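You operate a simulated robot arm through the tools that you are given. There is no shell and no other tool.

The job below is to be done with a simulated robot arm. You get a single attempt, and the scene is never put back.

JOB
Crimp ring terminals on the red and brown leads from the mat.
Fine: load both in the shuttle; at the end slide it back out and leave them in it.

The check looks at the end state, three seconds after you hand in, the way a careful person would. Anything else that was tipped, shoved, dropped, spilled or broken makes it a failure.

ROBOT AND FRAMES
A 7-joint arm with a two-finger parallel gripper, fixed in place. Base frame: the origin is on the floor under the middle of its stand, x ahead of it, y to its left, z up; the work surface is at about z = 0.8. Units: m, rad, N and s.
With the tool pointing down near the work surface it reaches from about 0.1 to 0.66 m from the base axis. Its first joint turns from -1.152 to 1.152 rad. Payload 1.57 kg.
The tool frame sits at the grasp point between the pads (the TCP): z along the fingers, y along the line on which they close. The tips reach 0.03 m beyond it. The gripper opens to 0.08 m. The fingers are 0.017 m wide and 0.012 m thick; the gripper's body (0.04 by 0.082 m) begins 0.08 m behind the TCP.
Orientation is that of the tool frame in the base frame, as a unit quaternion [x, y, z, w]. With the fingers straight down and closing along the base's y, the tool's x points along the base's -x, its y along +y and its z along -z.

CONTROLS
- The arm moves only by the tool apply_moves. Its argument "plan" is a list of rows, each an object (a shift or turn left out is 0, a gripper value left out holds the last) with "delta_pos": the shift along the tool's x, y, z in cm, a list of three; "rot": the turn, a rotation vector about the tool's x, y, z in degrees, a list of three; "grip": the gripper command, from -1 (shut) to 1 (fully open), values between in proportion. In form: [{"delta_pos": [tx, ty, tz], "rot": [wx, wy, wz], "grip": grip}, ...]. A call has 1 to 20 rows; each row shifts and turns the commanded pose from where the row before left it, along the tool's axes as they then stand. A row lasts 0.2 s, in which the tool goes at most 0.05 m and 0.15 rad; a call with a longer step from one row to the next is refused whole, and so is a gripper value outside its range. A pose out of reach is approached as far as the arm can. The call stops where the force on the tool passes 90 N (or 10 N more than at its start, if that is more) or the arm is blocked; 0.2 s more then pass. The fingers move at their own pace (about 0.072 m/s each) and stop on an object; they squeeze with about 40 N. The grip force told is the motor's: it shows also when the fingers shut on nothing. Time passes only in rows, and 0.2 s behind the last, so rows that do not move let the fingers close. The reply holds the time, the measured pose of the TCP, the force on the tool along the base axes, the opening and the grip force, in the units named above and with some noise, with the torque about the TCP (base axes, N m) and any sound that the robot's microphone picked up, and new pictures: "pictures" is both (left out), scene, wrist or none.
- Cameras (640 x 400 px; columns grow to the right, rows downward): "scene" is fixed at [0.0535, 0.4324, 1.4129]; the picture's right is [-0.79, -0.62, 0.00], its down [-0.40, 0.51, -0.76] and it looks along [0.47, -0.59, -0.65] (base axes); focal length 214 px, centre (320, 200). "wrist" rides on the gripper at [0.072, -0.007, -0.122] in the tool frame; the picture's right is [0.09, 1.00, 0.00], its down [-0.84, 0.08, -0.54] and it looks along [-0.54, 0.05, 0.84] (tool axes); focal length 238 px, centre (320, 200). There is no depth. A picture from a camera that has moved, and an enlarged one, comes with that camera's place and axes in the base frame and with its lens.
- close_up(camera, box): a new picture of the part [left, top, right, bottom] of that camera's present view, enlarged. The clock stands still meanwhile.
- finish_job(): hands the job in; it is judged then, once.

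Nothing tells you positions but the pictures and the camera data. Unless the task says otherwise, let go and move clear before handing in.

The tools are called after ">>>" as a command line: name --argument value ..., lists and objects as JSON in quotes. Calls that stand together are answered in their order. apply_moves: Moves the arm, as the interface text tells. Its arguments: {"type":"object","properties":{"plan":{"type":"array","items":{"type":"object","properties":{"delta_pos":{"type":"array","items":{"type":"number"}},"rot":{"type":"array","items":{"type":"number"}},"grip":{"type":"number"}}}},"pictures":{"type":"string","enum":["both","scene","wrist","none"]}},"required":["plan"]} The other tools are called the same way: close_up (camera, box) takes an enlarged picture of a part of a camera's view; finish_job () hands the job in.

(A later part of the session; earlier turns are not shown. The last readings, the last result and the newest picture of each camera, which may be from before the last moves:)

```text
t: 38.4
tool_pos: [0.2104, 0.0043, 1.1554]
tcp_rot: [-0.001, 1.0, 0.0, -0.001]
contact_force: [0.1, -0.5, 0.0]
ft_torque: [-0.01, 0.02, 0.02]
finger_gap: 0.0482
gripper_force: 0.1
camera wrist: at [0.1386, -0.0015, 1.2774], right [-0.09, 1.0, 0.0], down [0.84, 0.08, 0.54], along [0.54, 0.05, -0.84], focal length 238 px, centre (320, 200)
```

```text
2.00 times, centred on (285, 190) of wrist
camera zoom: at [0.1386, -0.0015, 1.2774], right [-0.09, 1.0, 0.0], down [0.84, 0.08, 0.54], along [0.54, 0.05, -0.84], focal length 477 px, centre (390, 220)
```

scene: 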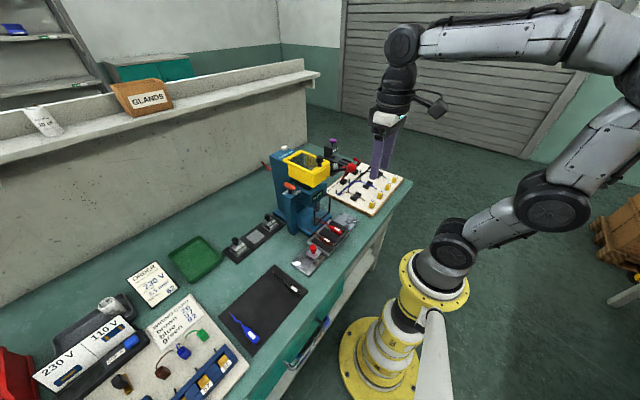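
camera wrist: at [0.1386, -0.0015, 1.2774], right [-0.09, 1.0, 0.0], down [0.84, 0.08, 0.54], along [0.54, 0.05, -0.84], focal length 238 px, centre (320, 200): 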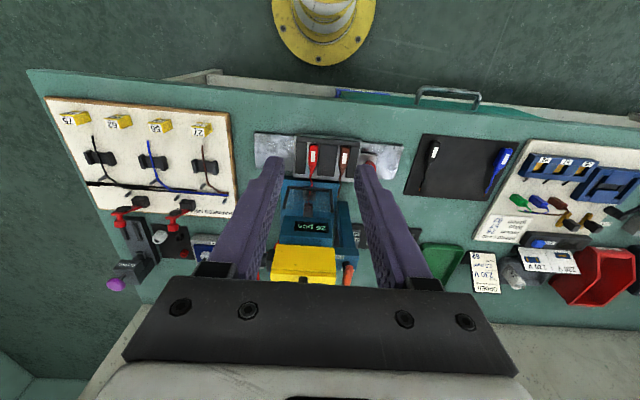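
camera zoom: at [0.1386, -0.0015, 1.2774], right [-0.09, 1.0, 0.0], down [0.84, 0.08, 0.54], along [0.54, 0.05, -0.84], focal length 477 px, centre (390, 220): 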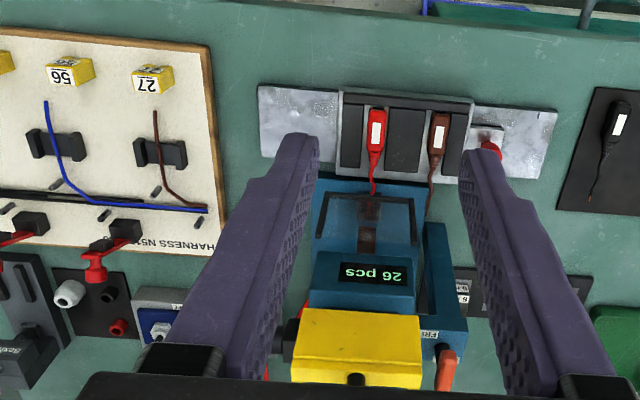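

The lever ball is roughly at (0.34, -0.096, 1.03), hidden behind a finger here. I'll move so it's visible between the fingers.

>>> apply_moves --plan '[{"delta_pos": [0, -3, -1.5], "grip": 1.0}, {"delta_pos": [0, -3.5, -1.5]}, {"delta_pos": [0, -3, -1.5]}, {"delta_pos": [0, 0, 0]}, {"delta_pos": [0, 0, 0]}]' --pictures "both"

>>> close_up --camera "wrist" --box '[220, 100, 420, 290]'

>>> close_up --camera "scene" --box '[310, 140, 380, 190]'

```text
t: 39.6
tool_pos: [0.2091, -0.0899, 1.2002]
tcp_rot: [-0.002, 1.0, 0.001, -0.001]
contact_force: [0.6, -0.7, -1.2]
ft_torque: [-0.01, 0.0, 0.04]
finger_gap: 0.0799
gripper_force: 0.0
camera wrist: at [0.1379, -0.0962, 1.321], right [-0.09, 1.0, 0.0], down [0.84, 0.08, 0.54], along [0.54, 0.05, -0.84], focal length 238 px, centre (320, 200)
```

scene: 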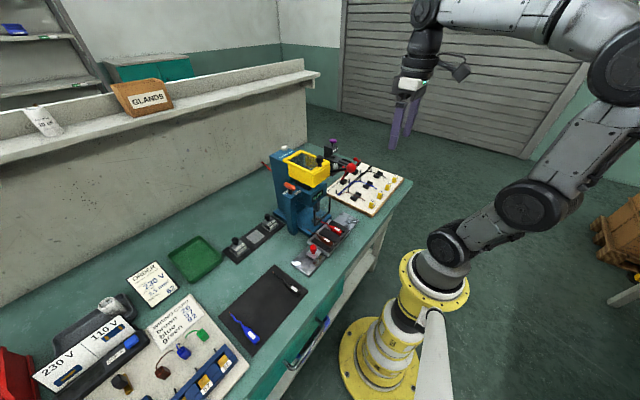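
wrist: 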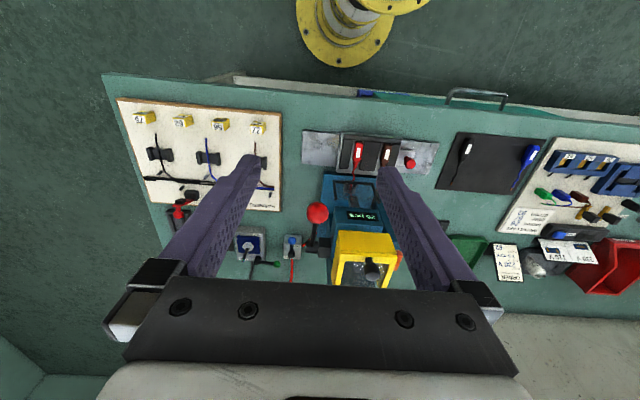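

```text
2.11 times, centred on (320, 195) of wrist
camera zoom: at [0.1379, -0.0962, 1.321], right [-0.09, 1.0, 0.0], down [0.84, 0.08, 0.54], along [0.54, 0.05, -0.84], focal length 502 px, centre (320, 210)
```

zoom: 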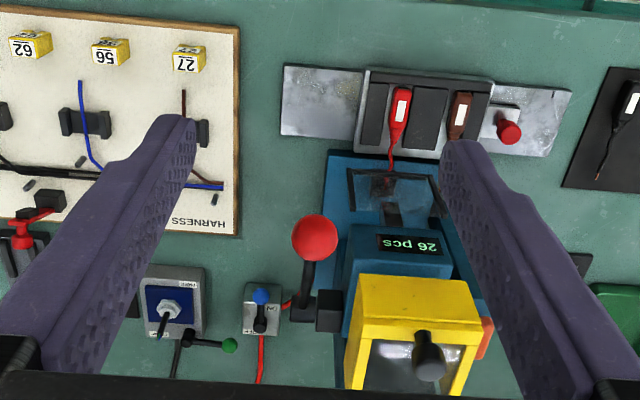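

```text
8.00 times, centred on (345, 165) of scene
camera zoom: at [0.0535, 0.4324, 1.4129], right [-0.79, -0.62, 0.0], down [-0.4, 0.51, -0.76], along [0.47, -0.59, -0.65], focal length 1716 px, centre (120, 480)
```

zoom: 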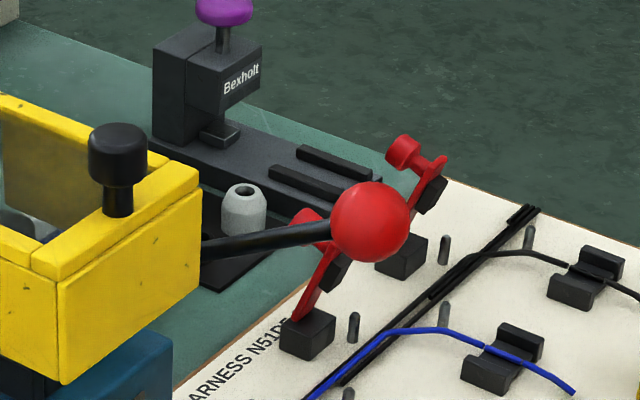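

The lever ball is at about (0.336, -0.082, 1.0475), 31 mm across, on a rod pivoting near (0.465, -0.08, 0.977). I'll position the open gripper above it.

>>> apply_moves --plan '[{"delta_pos": [-4.2, 0.25, 0], "grip": 0.5}, {"delta_pos": [-4.2, 0.25, 0]}, {"delta_pos": [-4.2, 0.25, 0]}, {"delta_pos": [0, 0, 3.5]}, {"delta_pos": [0, 0, 3]}, {"delta_pos": [0, 0, 0]}]' --pictures "both"

>>> close_up --camera "wrist" --box '[220, 100, 420, 290]'

>>> close_up --camera "scene" --box '[290, 100, 390, 220]'

```text
t: 41.0
tool_pos: [0.3364, -0.0817, 1.1367]
tcp_rot: [-0.001, 1.0, 0.0, -0.001]
contact_force: [-0.6, -0.5, -0.3]
ft_torque: [-0.01, 0.0, -0.01]
finger_gap: 0.0599
gripper_force: 0.0
camera wrist: at [0.2646, -0.0881, 1.2575], right [-0.09, 1.0, 0.0], down [0.84, 0.08, 0.54], along [0.54, 0.05, -0.84], focal length 238 px, centre (320, 200)
```

scene: 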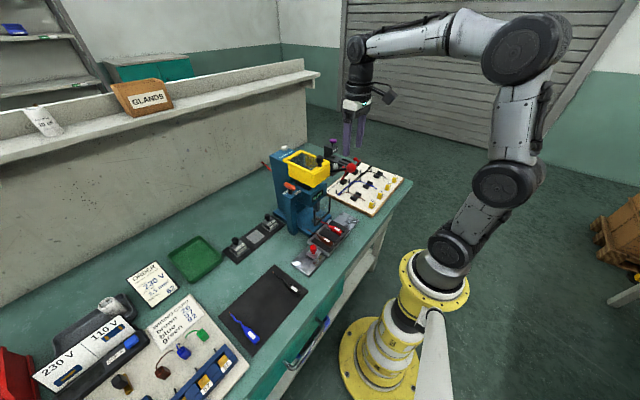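
wrist: 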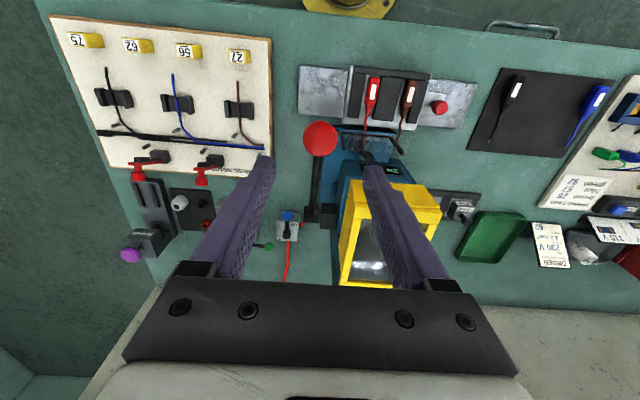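

```text
2.11 times, centred on (320, 195) of wrist
camera zoom: at [0.2646, -0.0881, 1.2575], right [-0.09, 1.0, 0.0], down [0.84, 0.08, 0.54], along [0.54, 0.05, -0.84], focal length 502 px, centre (320, 210)
```

zoom: 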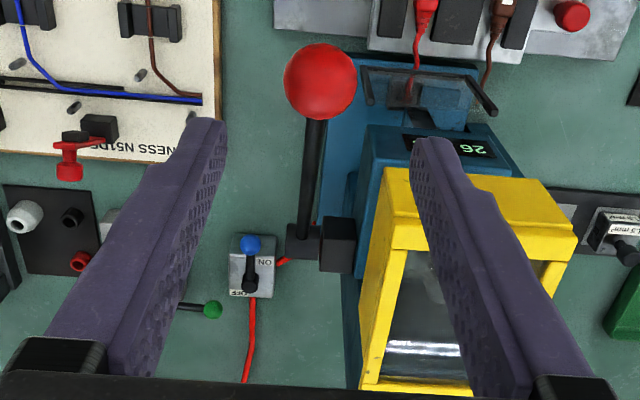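

```text
3.33 times, centred on (340, 160) of scene
camera zoom: at [0.0535, 0.4324, 1.4129], right [-0.79, -0.62, 0.0], down [-0.4, 0.51, -0.76], along [0.47, -0.59, -0.65], focal length 715 px, centre (253, 333)
```

zoom: 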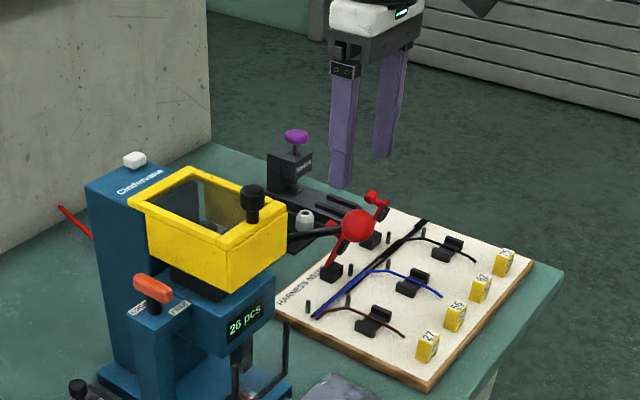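

There's also an ON/OFF switch behind the press, with a red cable running to it. I'll check its state before pulling the lever.

>>> close_up --camera "wrist" --box '[265, 195, 325, 250]'

>>> close_up --camera "wrist" --box '[330, 60, 450, 160]'

>>> close_up --camera "scene" --box '[255, 140, 305, 180]'

```text
7.27 times, centred on (295, 222) of wrist
camera zoom: at [0.2646, -0.0881, 1.2575], right [-0.09, 1.0, 0.0], down [0.84, 0.08, 0.54], along [0.54, 0.05, -0.84], focal length 1734 px, centre (502, 36)
```

zoom: 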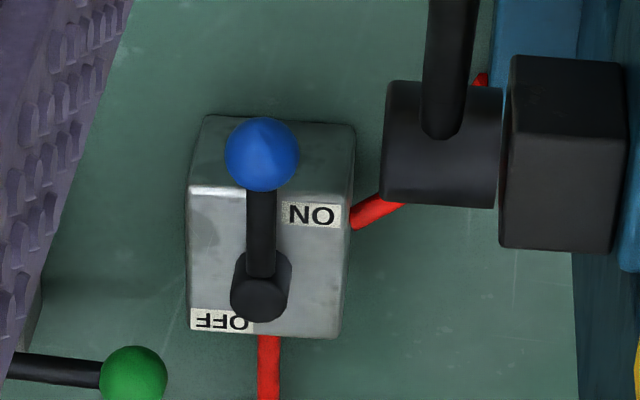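

```text
4.00 times, centred on (390, 110) of wrist
camera zoom: at [0.2646, -0.0881, 1.2575], right [-0.09, 1.0, 0.0], down [0.84, 0.08, 0.54], along [0.54, 0.05, -0.84], focal length 953 px, centre (40, 560)
```

zoom: 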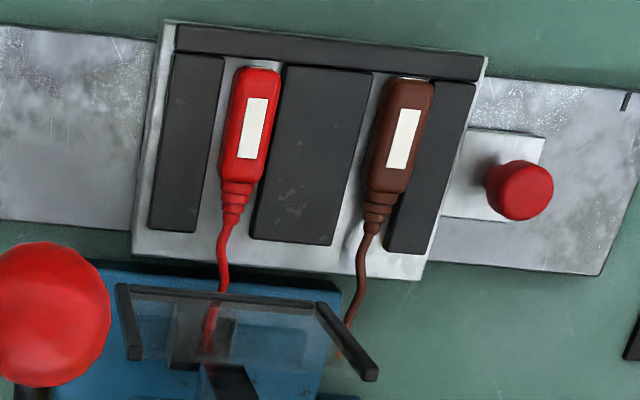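

```text
10.00 times, centred on (280, 160) of scene
camera zoom: at [0.0535, 0.4324, 1.4129], right [-0.79, -0.62, 0.0], down [-0.4, 0.51, -0.76], along [0.47, -0.59, -0.65], focal length 2145 px, centre (720, 600)
```

zoom: 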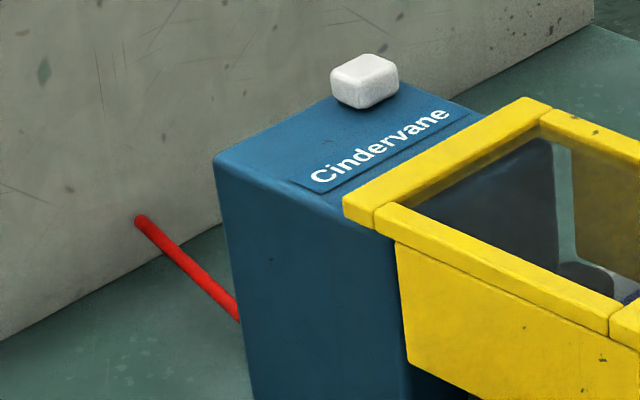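

The supply switch handle leans toward its ON label. Before crimping I want a closer look at the LOCK/FREE T-handle from above.

>>> apply_moves --plan '[{"delta_pos": [1, 2, -4]}, {"delta_pos": [1, 4, -2.5]}, {"delta_pos": [0, 4.5, 0]}, {"delta_pos": [0, 4.5, 0]}, {"delta_pos": [0, 4.5, 0]}, {"delta_pos": [0, 0, 0]}]' --pictures "wrist"

>>> close_up --camera "wrist" --box '[230, 110, 390, 250]'

```text
t: 42.4
tool_pos: [0.3151, 0.1154, 1.2001]
tcp_rot: [0.0, 1.0, 0.0, -0.001]
contact_force: [-0.6, -0.8, 0.2]
ft_torque: [-0.02, 0.0, 0.03]
finger_gap: 0.0599
gripper_force: 0.0
camera wrist: at [0.2442, 0.109, 1.3231], right [-0.09, 1.0, 0.0], down [0.84, 0.08, 0.54], along [0.54, 0.05, -0.84], focal length 238 px, centre (320, 200)
```

wrist: 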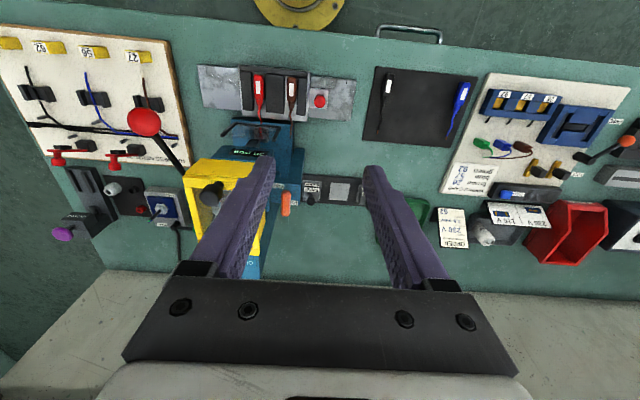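

```text
2.86 times, centred on (310, 180) of wrist
camera zoom: at [0.2442, 0.109, 1.3231], right [-0.09, 1.0, 0.0], down [0.84, 0.08, 0.54], along [0.54, 0.05, -0.84], focal length 681 px, centre (349, 257)
```

zoom: 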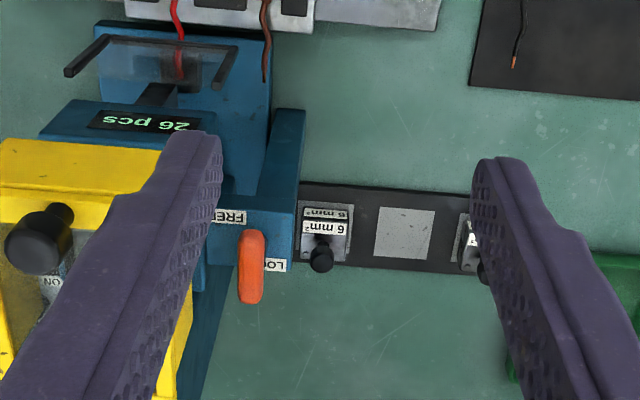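

>>> close_up --camera "wrist" --box '[270, 170, 310, 225]'

>>> close_up --camera "wrist" --box '[140, 180, 200, 230]'

>>> close_up --camera "wrist" --box '[480, 80, 640, 190]'

>>> close_up --camera "wrist" --box '[190, 50, 370, 150]'

```text
7.27 times, centred on (290, 198) of wrist
camera zoom: at [0.2442, 0.109, 1.3231], right [-0.09, 1.0, 0.0], down [0.84, 0.08, 0.54], along [0.54, 0.05, -0.84], focal length 1734 px, centre (538, 218)
```

zoom: 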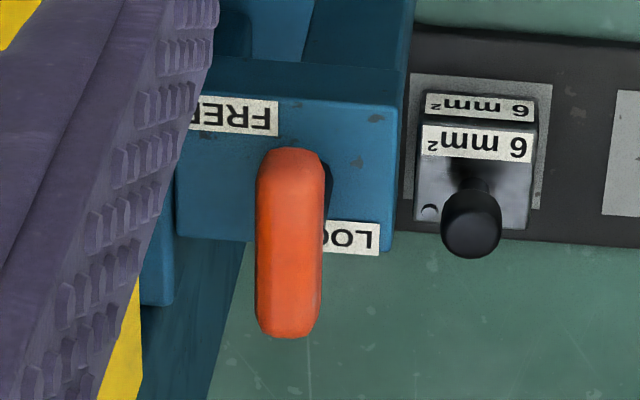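

```text
8.00 times, centred on (170, 205) of wrist
camera zoom: at [0.2442, 0.109, 1.3231], right [-0.09, 1.0, 0.0], down [0.84, 0.08, 0.54], along [0.54, 0.05, -0.84], focal length 1907 px, centre (1520, 160)
```

zoom: 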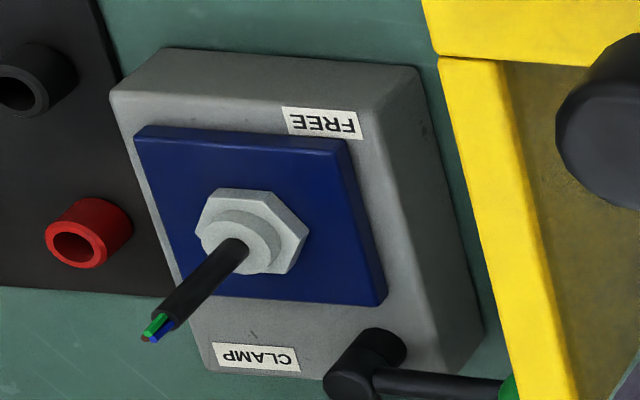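

```text
3.64 times, centred on (560, 135) of wrist
camera zoom: at [0.2442, 0.109, 1.3231], right [-0.09, 1.0, 0.0], down [0.84, 0.08, 0.54], along [0.54, 0.05, -0.84], focal length 867 px, centre (-553, 436)
```

zoom: 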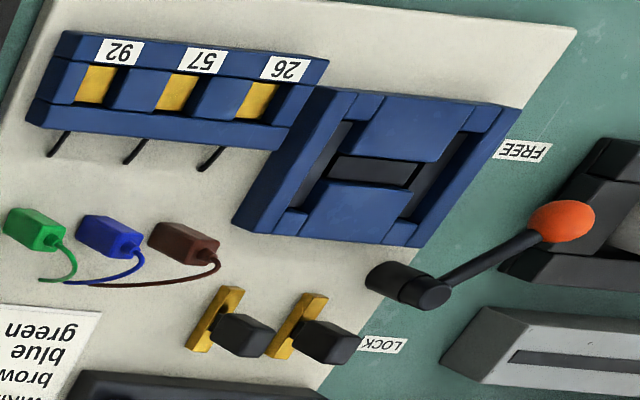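

```text
3.56 times, centred on (280, 100) of wrist
camera zoom: at [0.2442, 0.109, 1.3231], right [-0.09, 1.0, 0.0], down [0.84, 0.08, 0.54], along [0.54, 0.05, -0.84], focal length 848 px, centre (462, 556)
```

zoom: 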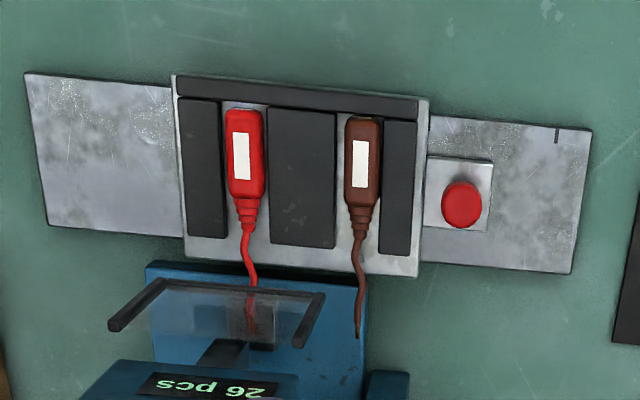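

I read the T-handle bar as pointing at LOCK, and the supply as ON. I'll go back to the lever ball and descend around it.

>>> apply_moves --plan '[{"delta_pos": [0, -4.5, 0], "grip": 0.5}, {"delta_pos": [0, -4.5, 0]}, {"delta_pos": [0, -4.5, 0]}, {"delta_pos": [-1, -4, 2.5]}, {"delta_pos": [-1.1, -2.2, 4]}, {"delta_pos": [0, 0, 3]}, {"delta_pos": [0, 0, 3]}, {"delta_pos": [0, 0, 2.9]}, {"delta_pos": [0, 0, 0]}]' --pictures "both"

>>> close_up --camera "wrist" --box '[220, 100, 420, 290]'

>>> close_up --camera "scene" --box '[290, 110, 390, 220]'

```text
t: 44.4
tool_pos: [0.3388, -0.082, 1.0462]
tcp_rot: [-0.001, 1.0, 0.001, 0.0]
contact_force: [0.4, 0.5, -0.6]
ft_torque: [0.0, 0.01, 0.0]
finger_gap: 0.0601
gripper_force: 0.0
camera wrist: at [0.2673, -0.0887, 1.1673], right [-0.09, 1.0, 0.0], down [0.84, 0.08, 0.54], along [0.54, 0.05, -0.84], focal length 238 px, centre (320, 200)
```

scene: 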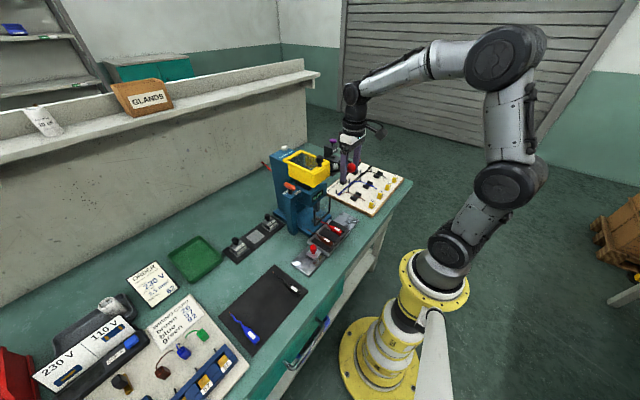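
wrist: 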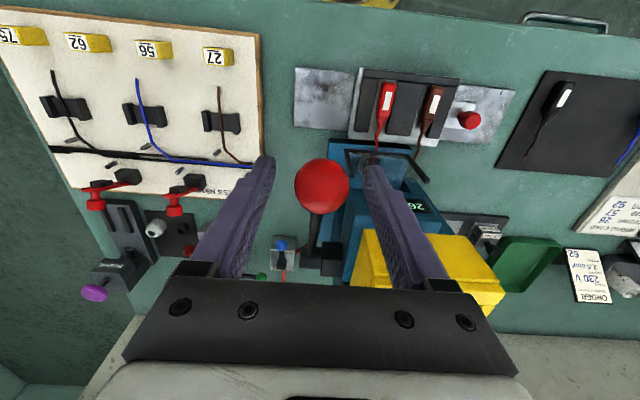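

```text
2.11 times, centred on (320, 195) of wrist
camera zoom: at [0.2673, -0.0887, 1.1673], right [-0.09, 1.0, 0.0], down [0.84, 0.08, 0.54], along [0.54, 0.05, -0.84], focal length 502 px, centre (320, 210)
```

zoom: 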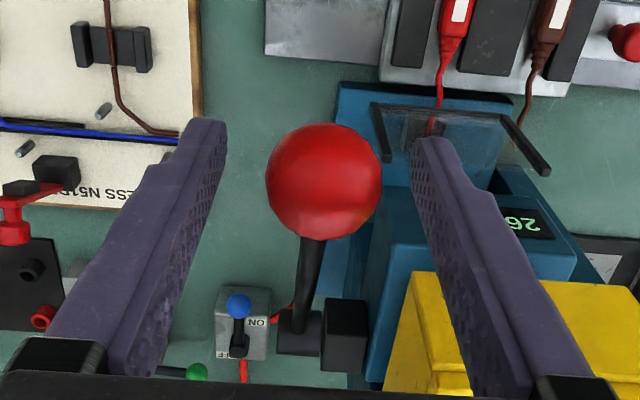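

```text
3.64 times, centred on (340, 165) of scene
camera zoom: at [0.0535, 0.4324, 1.4129], right [-0.79, -0.62, 0.0], down [-0.4, 0.51, -0.76], along [0.47, -0.59, -0.65], focal length 780 px, centre (247, 327)
```

zoom: 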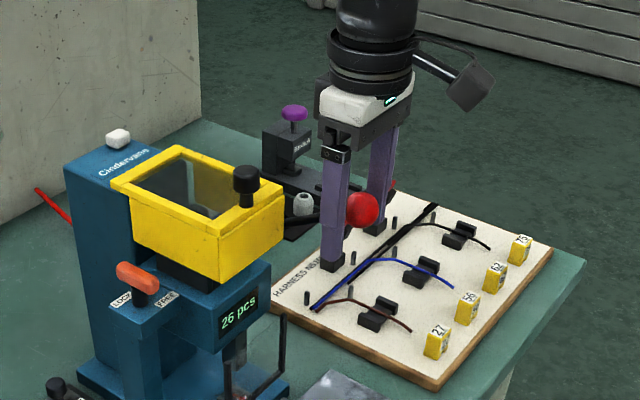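

The ball is centred between the fingers. I'll close on it and start pulling the lever down along its arc.

>>> apply_moves --plan '[{"delta_pos": [0.3, 0, 0], "grip": 0.5}, {"grip": -1}, {"grip": -1}, {"grip": -1}]' --pictures "none"

```text
t: 45.4
tool_pos: [0.3348, -0.0827, 1.0466]
tcp_rot: [-0.001, 1.0, 0.0, -0.001]
contact_force: [1.3, 11.9, -1.1]
ft_torque: [0.05, -0.07, -0.06]
finger_gap: 0.0315
gripper_force: 39.9
```

>>> apply_moves --plan '[{"delta_pos": [0.45, 0.05, 0.9], "grip": -1}, {"delta_pos": [0.3, 0, 0.82]}, {"delta_pos": [0.39, 0, 1.26]}, {"delta_pos": [0, 0, 0]}]' --pictures "none"

```text
t: 46.4
tool_pos: [0.3202, -0.0823, 1.0159]
tcp_rot: [0.0, 1.0, 0.001, 0.0]
contact_force: [-1.2, 23.2, 9.7]
ft_torque: [-0.14, -1.06, 0.1]
finger_gap: 0.0312
gripper_force: 39.8
```

>>> apply_moves --plan '[{"delta_pos": [0.29, -0.1, 1.29], "grip": -1}, {"delta_pos": [0.17, 0, 1.31]}, {"delta_pos": [0.06, 0, 1.32]}, {"delta_pos": [0, 0, 0]}]' --pictures "both"

>>> close_up --camera "scene" --box '[270, 130, 390, 260]'

>>> close_up --camera "wrist" --box '[220, 60, 480, 270]'

```text
t: 47.4
tool_pos: [0.316, -0.0812, 0.9774]
tcp_rot: [0.0, 1.0, 0.003, -0.004]
contact_force: [-13.2, 35.7, 8.7]
ft_torque: [-0.39, -0.85, -0.06]
finger_gap: 0.031
gripper_force: 40.2
camera wrist: at [0.2457, -0.0888, 1.0987], right [-0.09, 1.0, 0.01], down [0.84, 0.07, 0.54], along [0.53, 0.05, -0.84], focal length 238 px, centre (320, 200)
```

scene: 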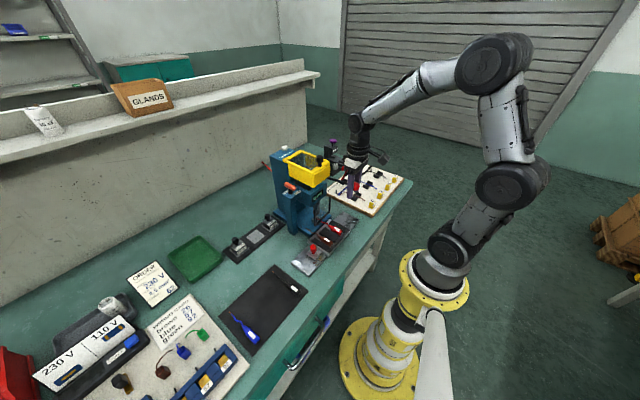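
wrist: 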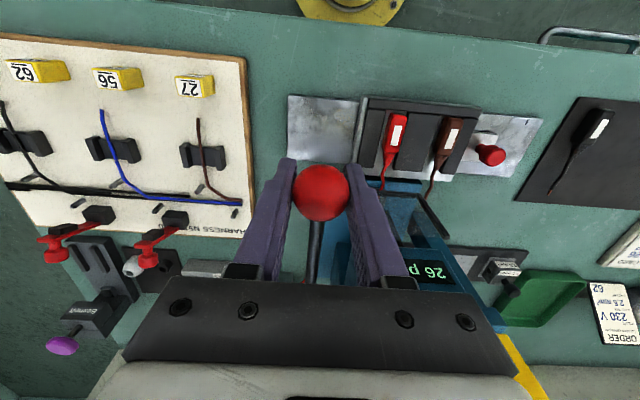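

```text
3.08 times, centred on (330, 195) of scene
camera zoom: at [0.053, 0.4334, 1.4126], right [-0.79, -0.62, 0.0], down [-0.4, 0.51, -0.76], along [0.47, -0.59, -0.65], focal length 660 px, centre (289, 215)
```

zoom: 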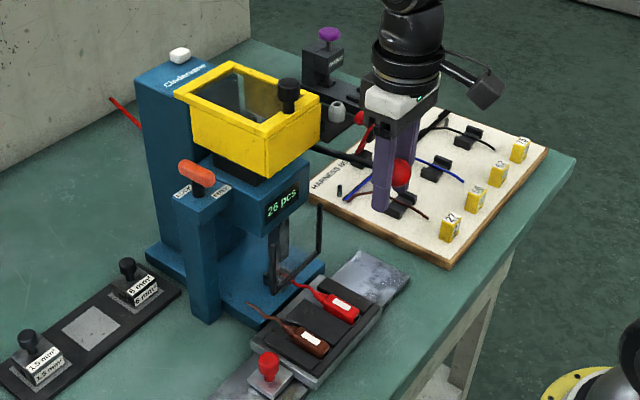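

```text
1.90 times, centred on (350, 165) of wrist
camera zoom: at [0.2457, -0.0888, 1.0987], right [-0.09, 1.0, 0.01], down [0.84, 0.07, 0.54], along [0.53, 0.05, -0.84], focal length 454 px, centre (263, 267)
```

zoom: 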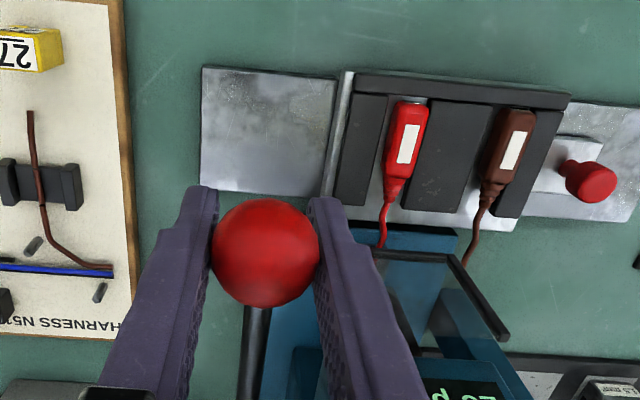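

>>> apply_moves --plan '[{"delta_pos": [0, 0.1, 0], "grip": -1}, {"delta_pos": [0, 0, 0]}]' --pictures "none"

```text
t: 48.0
tool_pos: [0.3164, -0.0821, 0.9777]
tcp_rot: [0.001, 1.0, 0.003, -0.004]
contact_force: [-11.0, 27.0, 1.3]
ft_torque: [-0.17, 0.23, -0.24]
finger_gap: 0.0309
gripper_force: 39.8
```

>>> apply_moves --plan '[{"delta_pos": [0.05, 0.1, 0.8], "grip": -1}, {"delta_pos": [0.0, 0.1, 0.8]}, {"delta_pos": [-0.05, 0, 0.8]}, {"delta_pos": [0, 0, 0]}]' --pictures "none"

```text
t: 49.0
tool_pos: [0.3181, -0.0818, 0.9544]
tcp_rot: [-0.001, 1.0, -0.001, 0.002]
contact_force: [-9.4, 8.9, 15.7]
ft_torque: [-0.09, -0.93, -0.05]
finger_gap: 0.031
gripper_force: 40.1
```

>>> apply_moves --plan '[{"delta_pos": [-0.15, 0.03, 0.78], "grip": -1}, {"delta_pos": [-0.15, 0.03, 0.78]}, {"delta_pos": [-0.3, 0, 1.0]}, {"delta_pos": [0, 0, 0]}]' --pictures "both"

>>> close_up --camera "scene" --box '[270, 150, 390, 270]'

>>> close_up --camera "wrist" --box '[220, 60, 480, 270]'

```text
t: 50.0
tool_pos: [0.323, -0.0819, 0.9285]
tcp_rot: [-0.001, 1.0, 0.0, -0.001]
contact_force: [-5.2, 11.7, 10.7]
ft_torque: [-0.2, -0.26, -0.06]
finger_gap: 0.0306
gripper_force: 40.1
camera wrist: at [0.2519, -0.0883, 1.0494], right [-0.09, 1.0, 0.0], down [0.84, 0.08, 0.54], along [0.54, 0.05, -0.84], focal length 238 px, centre (320, 200)
```

scene: 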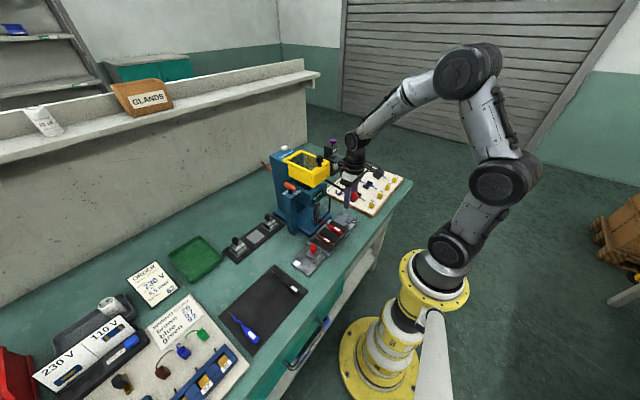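
wrist: 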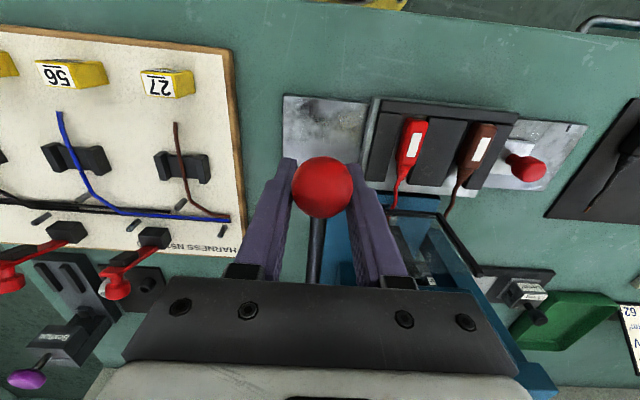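

```text
3.33 times, centred on (330, 210) of scene
camera zoom: at [0.0533, 0.4327, 1.4128], right [-0.79, -0.62, 0.0], down [-0.4, 0.51, -0.76], along [0.47, -0.59, -0.65], focal length 715 px, centre (287, 167)
```

zoom: 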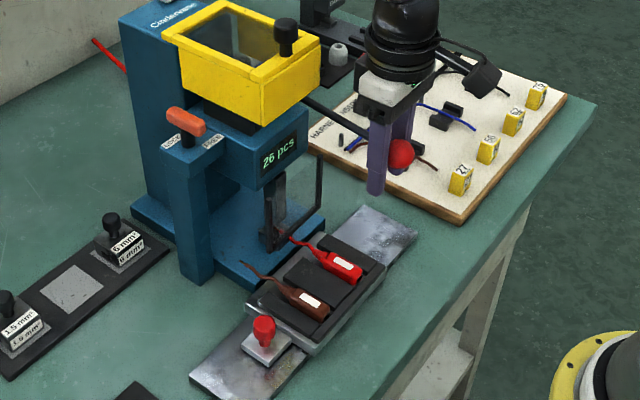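

```text
1.90 times, centred on (350, 165) of wrist
camera zoom: at [0.2519, -0.0883, 1.0494], right [-0.09, 1.0, 0.0], down [0.84, 0.08, 0.54], along [0.54, 0.05, -0.84], focal length 454 px, centre (263, 267)
```

zoom: 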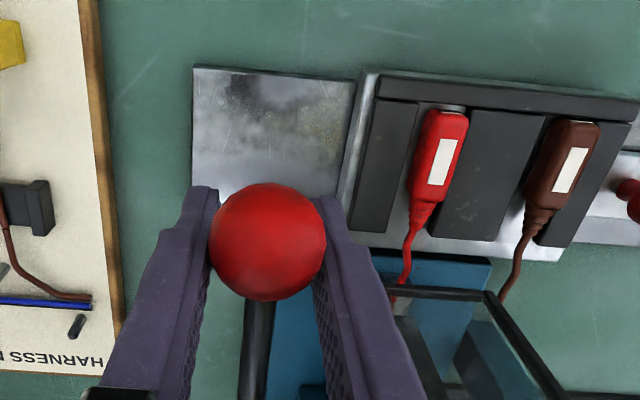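

The ram is close to the anvil now. I'll continue down in small steps, watching force and sound.

>>> apply_moves --plan '[{"delta_pos": [-0.25, 0.03, 0.6], "grip": -1}, {"delta_pos": [-0.25, 0.0, 0.6]}, {"delta_pos": [-0.28, 0, 0.6]}, {"delta_pos": [0, 0, 0]}]' --pictures "none"

```text
t: 51.0
tool_pos: [0.337, -0.0815, 0.9116]
tcp_rot: [-0.002, 1.0, -0.003, 0.009]
contact_force: [31.6, 13.3, 13.0]
ft_torque: [-0.34, 0.44, -0.05]
finger_gap: 0.0087
gripper_force: 27.1
```

The fingers seem to have slipped off the ball onto something thinner (8.7 mm gap). I'll look before doing anything else.

>>> close_up --camera "scene" --box '[270, 150, 390, 270]'

>>> close_up --camera "wrist" --box '[220, 60, 480, 270]'

>>> close_up --camera "scene" --box '[330, 170, 380, 210]'

```text
3.33 times, centred on (330, 210) of scene
camera zoom: at [0.0542, 0.4328, 1.4128], right [-0.79, -0.62, 0.0], down [-0.4, 0.51, -0.76], along [0.47, -0.59, -0.65], focal length 715 px, centre (287, 167)
```

zoom: 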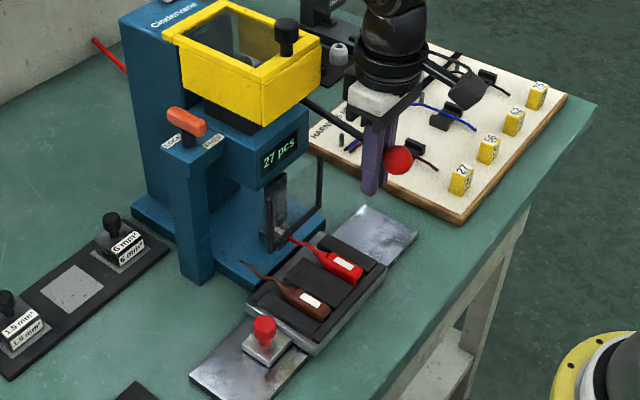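

```text
1.90 times, centred on (350, 165) of wrist
camera zoom: at [0.2634, -0.0879, 1.032], right [-0.09, 1.0, -0.01], down [0.83, 0.08, 0.56], along [0.55, 0.05, -0.83], focal length 454 px, centre (263, 267)
```

zoom: 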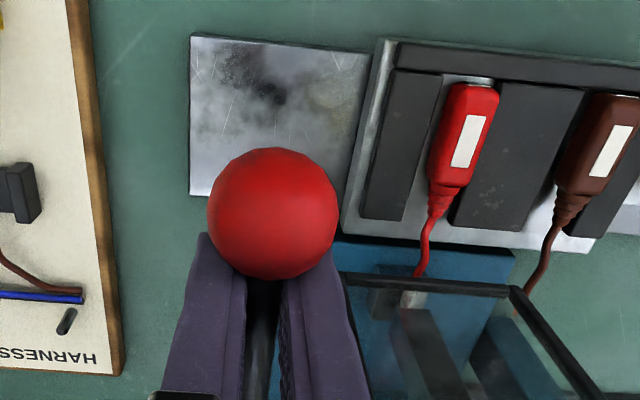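

```text
10.00 times, centred on (355, 190) of scene
camera zoom: at [0.0542, 0.4328, 1.4128], right [-0.79, -0.62, 0.0], down [-0.4, 0.51, -0.76], along [0.47, -0.59, -0.65], focal length 2145 px, centre (-30, 300)
```

zoom: 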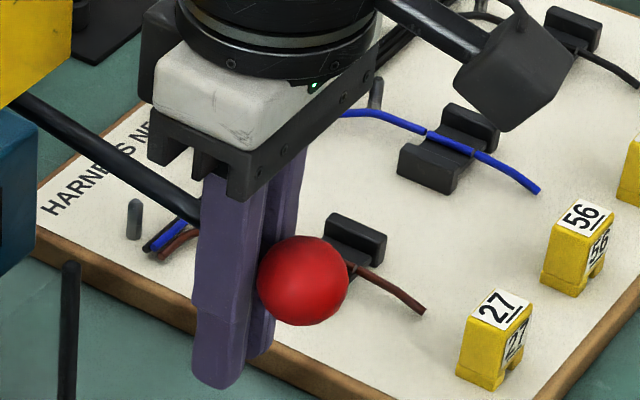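

The counter now reads 27 pcs, so the stroke bottomed out at ball z≈0.93 and the fingers slid from the ball onto the rod. I'll raise the lever gently while holding the rod.

>>> apply_moves --plan '[{"delta_pos": [0.1, 0, -0.8], "grip": -1}, {"delta_pos": [0.15, 0, -1.0]}, {"delta_pos": [0.15, 0, -1.2]}, {"delta_pos": [0, 0, 0]}]' --pictures "wrist"

>>> close_up --camera "scene" --box '[270, 130, 390, 270]'

```text
t: 52.0
tool_pos: [0.3342, -0.0816, 0.9405]
tcp_rot: [0.001, 1.0, -0.003, 0.009]
contact_force: [47.3, 10.8, -1.7]
ft_torque: [-0.26, 1.76, -0.06]
finger_gap: 0.0086
gripper_force: 27.5
camera wrist: at [0.2605, -0.0878, 1.0605], right [-0.09, 1.0, -0.01], down [0.83, 0.08, 0.56], along [0.56, 0.05, -0.83], focal length 238 px, centre (320, 200)
```

wrist: 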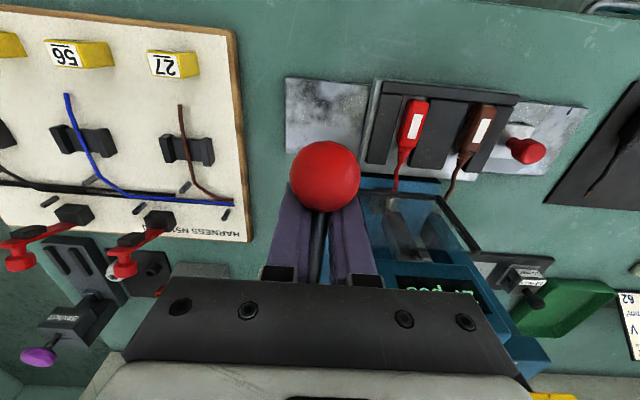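

```text
2.86 times, centred on (330, 200) of scene
camera zoom: at [0.0548, 0.4327, 1.4128], right [-0.79, -0.62, 0.0], down [-0.41, 0.51, -0.76], along [0.47, -0.59, -0.65], focal length 613 px, centre (291, 200)
```

zoom: 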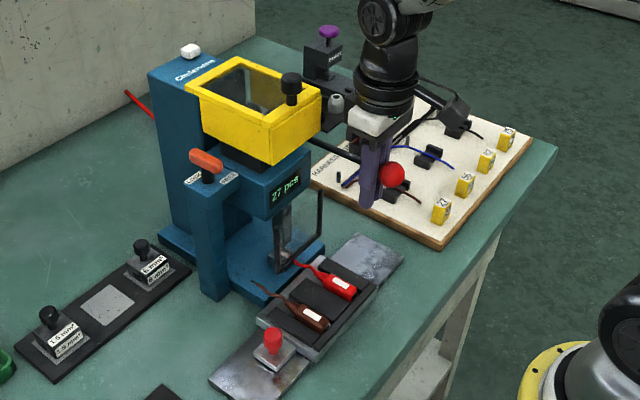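

The lever rises with the fingers. I'll ease off in x and continue upward.

>>> apply_moves --plan '[{"delta_pos": [-0.35, 0, -0.6], "grip": -1}, {"delta_pos": [-0.1, 0, -1.2]}, {"delta_pos": [-0.2, 0, -1.2]}, {"delta_pos": [-0.25, 0, -1.2]}, {"delta_pos": [0, 0, 0]}]' --pictures "none"

```text
t: 53.2
tool_pos: [0.3404, -0.0819, 0.9823]
tcp_rot: [-0.002, 1.0, -0.003, 0.007]
contact_force: [38.3, -12.3, -15.2]
ft_torque: [0.29, 1.61, 0.03]
finger_gap: 0.0088
gripper_force: 27.6
```

>>> apply_moves --plan '[{"delta_pos": [-0.5, 0.05, -0.9], "grip": -1}, {"delta_pos": [-0.35, 0, -1.0]}, {"delta_pos": [-0.35, 0, -0.8]}, {"delta_pos": [0, 0, 0]}]' --pictures "both"

>>> close_up --camera "scene" --box '[270, 130, 390, 270]'

>>> close_up --camera "wrist" --box '[220, 60, 480, 270]'

```text
t: 54.2
tool_pos: [0.3493, -0.0809, 1.0082]
tcp_rot: [-0.001, 1.0, -0.002, 0.002]
contact_force: [26.0, -25.6, -16.1]
ft_torque: [0.55, 1.18, 0.09]
finger_gap: 0.0089
gripper_force: 27.1
camera wrist: at [0.2777, -0.0878, 1.1286], right [-0.09, 1.0, 0.0], down [0.83, 0.08, 0.55], along [0.54, 0.05, -0.84], focal length 238 px, centre (320, 200)
```

scene: 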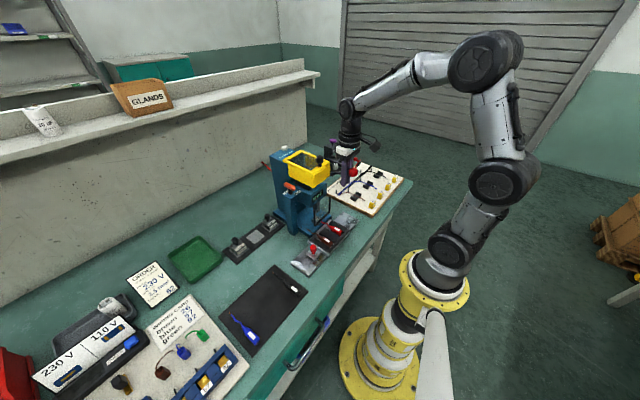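
wrist: 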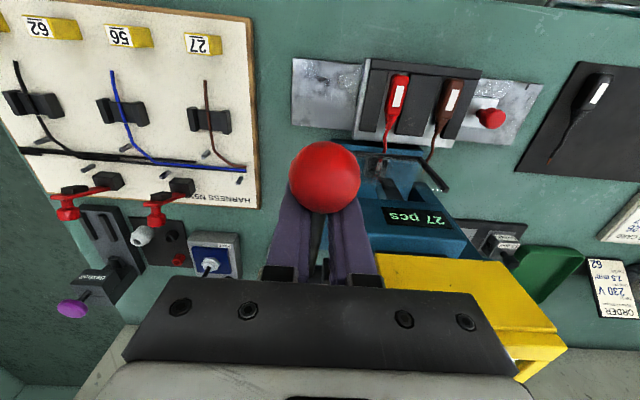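

```text
2.86 times, centred on (330, 200) of scene
camera zoom: at [0.0545, 0.4316, 1.4132], right [-0.79, -0.62, 0.0], down [-0.41, 0.51, -0.76], along [0.47, -0.59, -0.65], focal length 613 px, centre (291, 200)
```

zoom: 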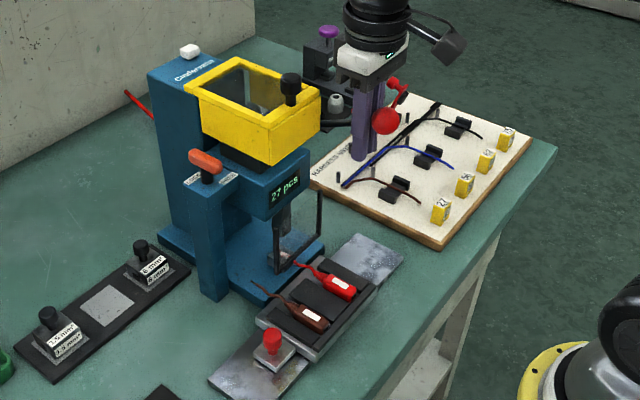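

```text
1.90 times, centred on (350, 165) of wrist
camera zoom: at [0.2777, -0.0878, 1.1286], right [-0.09, 1.0, 0.0], down [0.83, 0.08, 0.55], along [0.54, 0.05, -0.84], focal length 454 px, centre (263, 267)
```

zoom: 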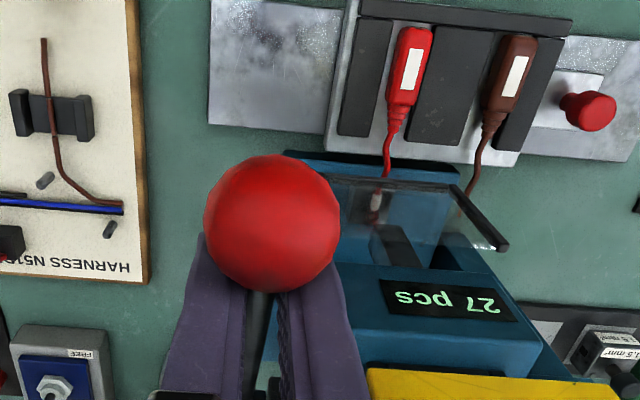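

>>> apply_moves --plan '[{"delta_pos": [-0.35, -0.1, -0.6], "grip": -1}, {"delta_pos": [-0.3, 0, -0.6]}, {"delta_pos": [0, 0, 0]}]' --pictures "wrist"

>>> close_up --camera "wrist" --box '[220, 60, 480, 270]'

>>> close_up --camera "scene" --box '[290, 110, 390, 220]'

```text
t: 55.0
tool_pos: [0.3555, -0.0812, 1.0194]
tcp_rot: [-0.001, 1.0, -0.001, 0.001]
contact_force: [19.2, -20.5, -15.1]
ft_torque: [0.32, 0.97, 0.05]
finger_gap: 0.0088
gripper_force: 27.4
camera wrist: at [0.284, -0.088, 1.1414], right [-0.09, 1.0, 0.0], down [0.84, 0.08, 0.54], along [0.54, 0.05, -0.84], focal length 238 px, centre (320, 200)
```

wrist: 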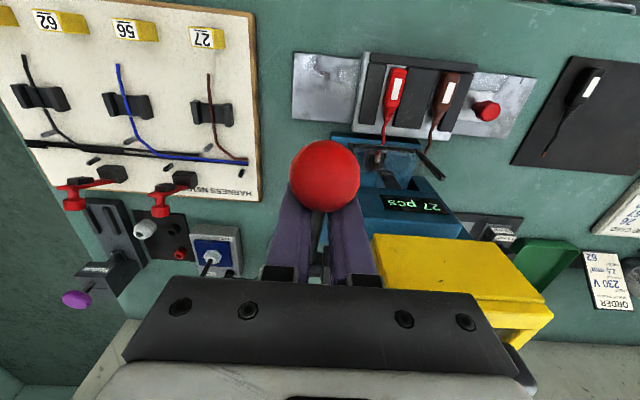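

```text
1.90 times, centred on (350, 165) of wrist
camera zoom: at [0.284, -0.088, 1.1414], right [-0.09, 1.0, 0.0], down [0.84, 0.08, 0.54], along [0.54, 0.05, -0.84], focal length 454 px, centre (263, 267)
```

zoom: 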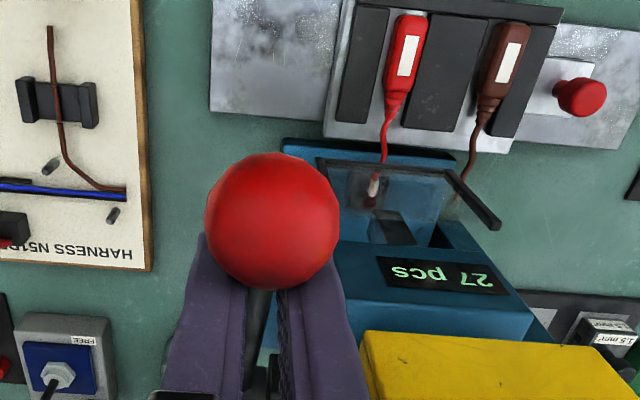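

```text
3.64 times, centred on (340, 165) of scene
camera zoom: at [0.0543, 0.4317, 1.4131], right [-0.79, -0.62, 0.0], down [-0.41, 0.51, -0.76], along [0.47, -0.59, -0.65], focal length 780 px, centre (247, 327)
```

zoom: 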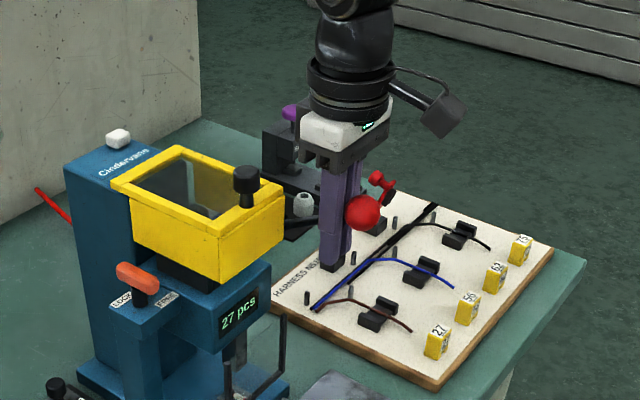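

The ball is back at its original height (~1.048). I'll open the fingers and see whether the lever stays up.

>>> apply_moves --plan '[{"grip": 0.5}, {"grip": 0.5}, {"grip": 0.5}]' --pictures "none"

>>> close_up --camera "scene" --box '[270, 130, 390, 270]'

>>> close_up --camera "wrist" --box '[220, 60, 480, 270]'

>>> close_up --camera "wrist" --box '[370, 110, 460, 190]'

```text
t: 55.8
tool_pos: [0.3531, -0.081, 1.0205]
tcp_rot: [0.0, 1.0, 0.0, -0.001]
contact_force: [0.3, 0.3, 0.1]
ft_torque: [0.0, -0.01, 0.01]
finger_gap: 0.06
gripper_force: 0.0
```

```text
2.86 times, centred on (330, 200) of scene
camera zoom: at [0.0535, 0.4324, 1.4129], right [-0.79, -0.62, 0.0], down [-0.4, 0.51, -0.76], along [0.47, -0.59, -0.65], focal length 613 px, centre (291, 200)
```

zoom: 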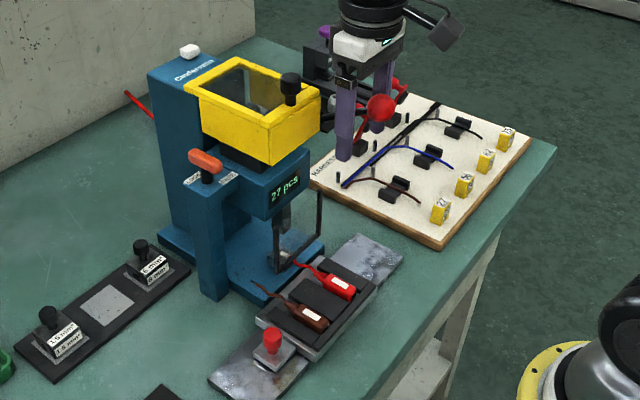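

```text
1.90 times, centred on (350, 165) of wrist
camera zoom: at [0.2829, -0.0872, 1.1419], right [-0.09, 1.0, 0.0], down [0.84, 0.08, 0.54], along [0.54, 0.05, -0.84], focal length 454 px, centre (263, 267)
```

zoom: 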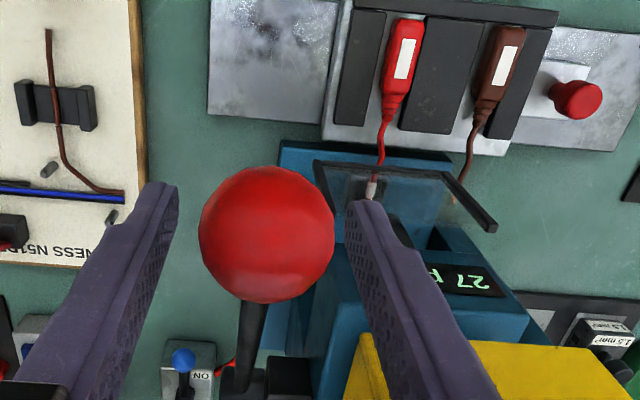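

```text
5.00 times, centred on (415, 150) of wrist
camera zoom: at [0.2829, -0.0872, 1.1419], right [-0.09, 1.0, 0.0], down [0.84, 0.08, 0.54], along [0.54, 0.05, -0.84], focal length 1192 px, centre (-155, 450)
```

zoom: 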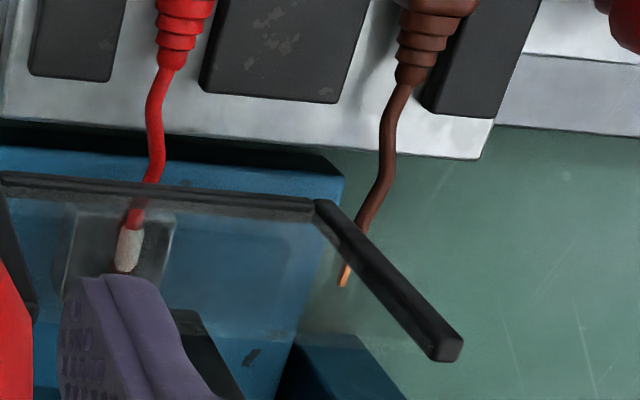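

The red lead now carries a crimped terminal and the lever stays up. I'll leave the lever and return above the shuttle knob, now at about (0.329, 0.116).

>>> apply_moves --plan '[{"delta_pos": [0.5, 0, -2.0], "grip": 0.5}, {"delta_pos": [0.5, 0, -4]}, {"delta_pos": [0.5, 0, -4]}, {"delta_pos": [3.5, 0.7, 0]}, {"delta_pos": [1, 4.5, 0], "grip": 0.2}, {"delta_pos": [0, 4.8, 0]}, {"delta_pos": [0, 4.8, 0]}, {"delta_pos": [0, 4.8, 0]}, {"delta_pos": [-1.8, 0.1, 4.5]}, {"delta_pos": [-1.8, 0, 4.5]}, {"delta_pos": [0, 0, 4.5]}, {"delta_pos": [0, 0, 4.5]}, {"delta_pos": [0, 0, 0]}]' --pictures "wrist"

>>> close_up --camera "wrist" --box '[180, 70, 440, 240]'

>>> close_up --camera "scene" --box '[270, 190, 370, 290]'

```text
t: 58.6
tool_pos: [0.3311, 0.1164, 0.9387]
tcp_rot: [0.0, 1.0, 0.0, -0.001]
contact_force: [-0.1, -0.3, -0.5]
ft_torque: [0.02, 0.0, 0.04]
finger_gap: 0.0482
gripper_force: 0.0
camera wrist: at [0.2599, 0.1102, 1.0603], right [-0.09, 1.0, 0.0], down [0.84, 0.08, 0.54], along [0.54, 0.05, -0.84], focal length 238 px, centre (320, 200)
```

wrist: 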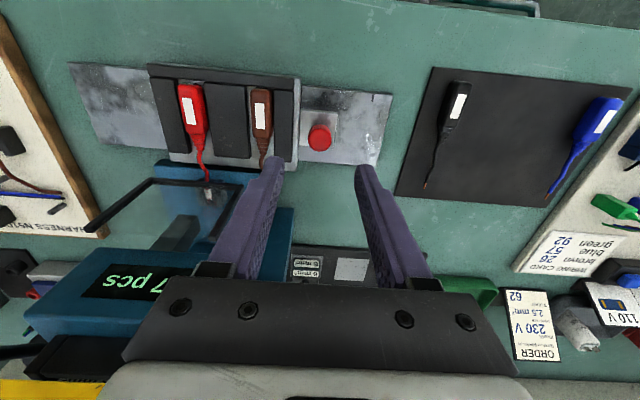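

```text
2.35 times, centred on (310, 155) of wrist
camera zoom: at [0.2599, 0.1102, 1.0603], right [-0.09, 1.0, 0.0], down [0.84, 0.08, 0.54], along [0.54, 0.05, -0.84], focal length 561 px, centre (344, 306)
```

zoom: 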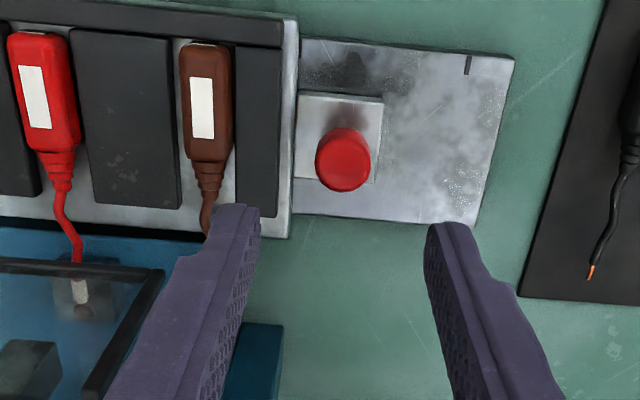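

```text
4.00 times, centred on (320, 240) of scene
camera zoom: at [0.0535, 0.4324, 1.4129], right [-0.79, -0.62, 0.0], down [-0.4, 0.51, -0.76], along [0.47, -0.59, -0.65], focal length 858 px, centre (320, 40)
```

zoom: 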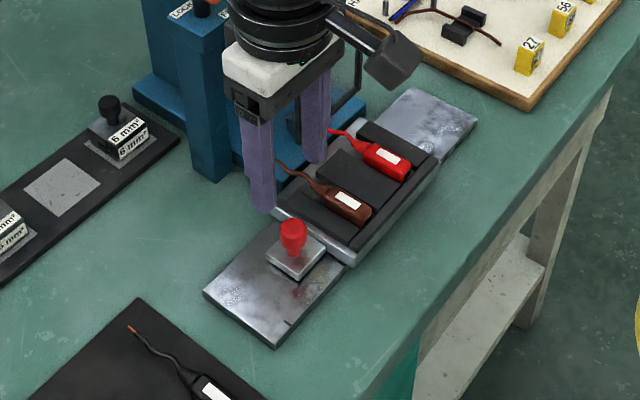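

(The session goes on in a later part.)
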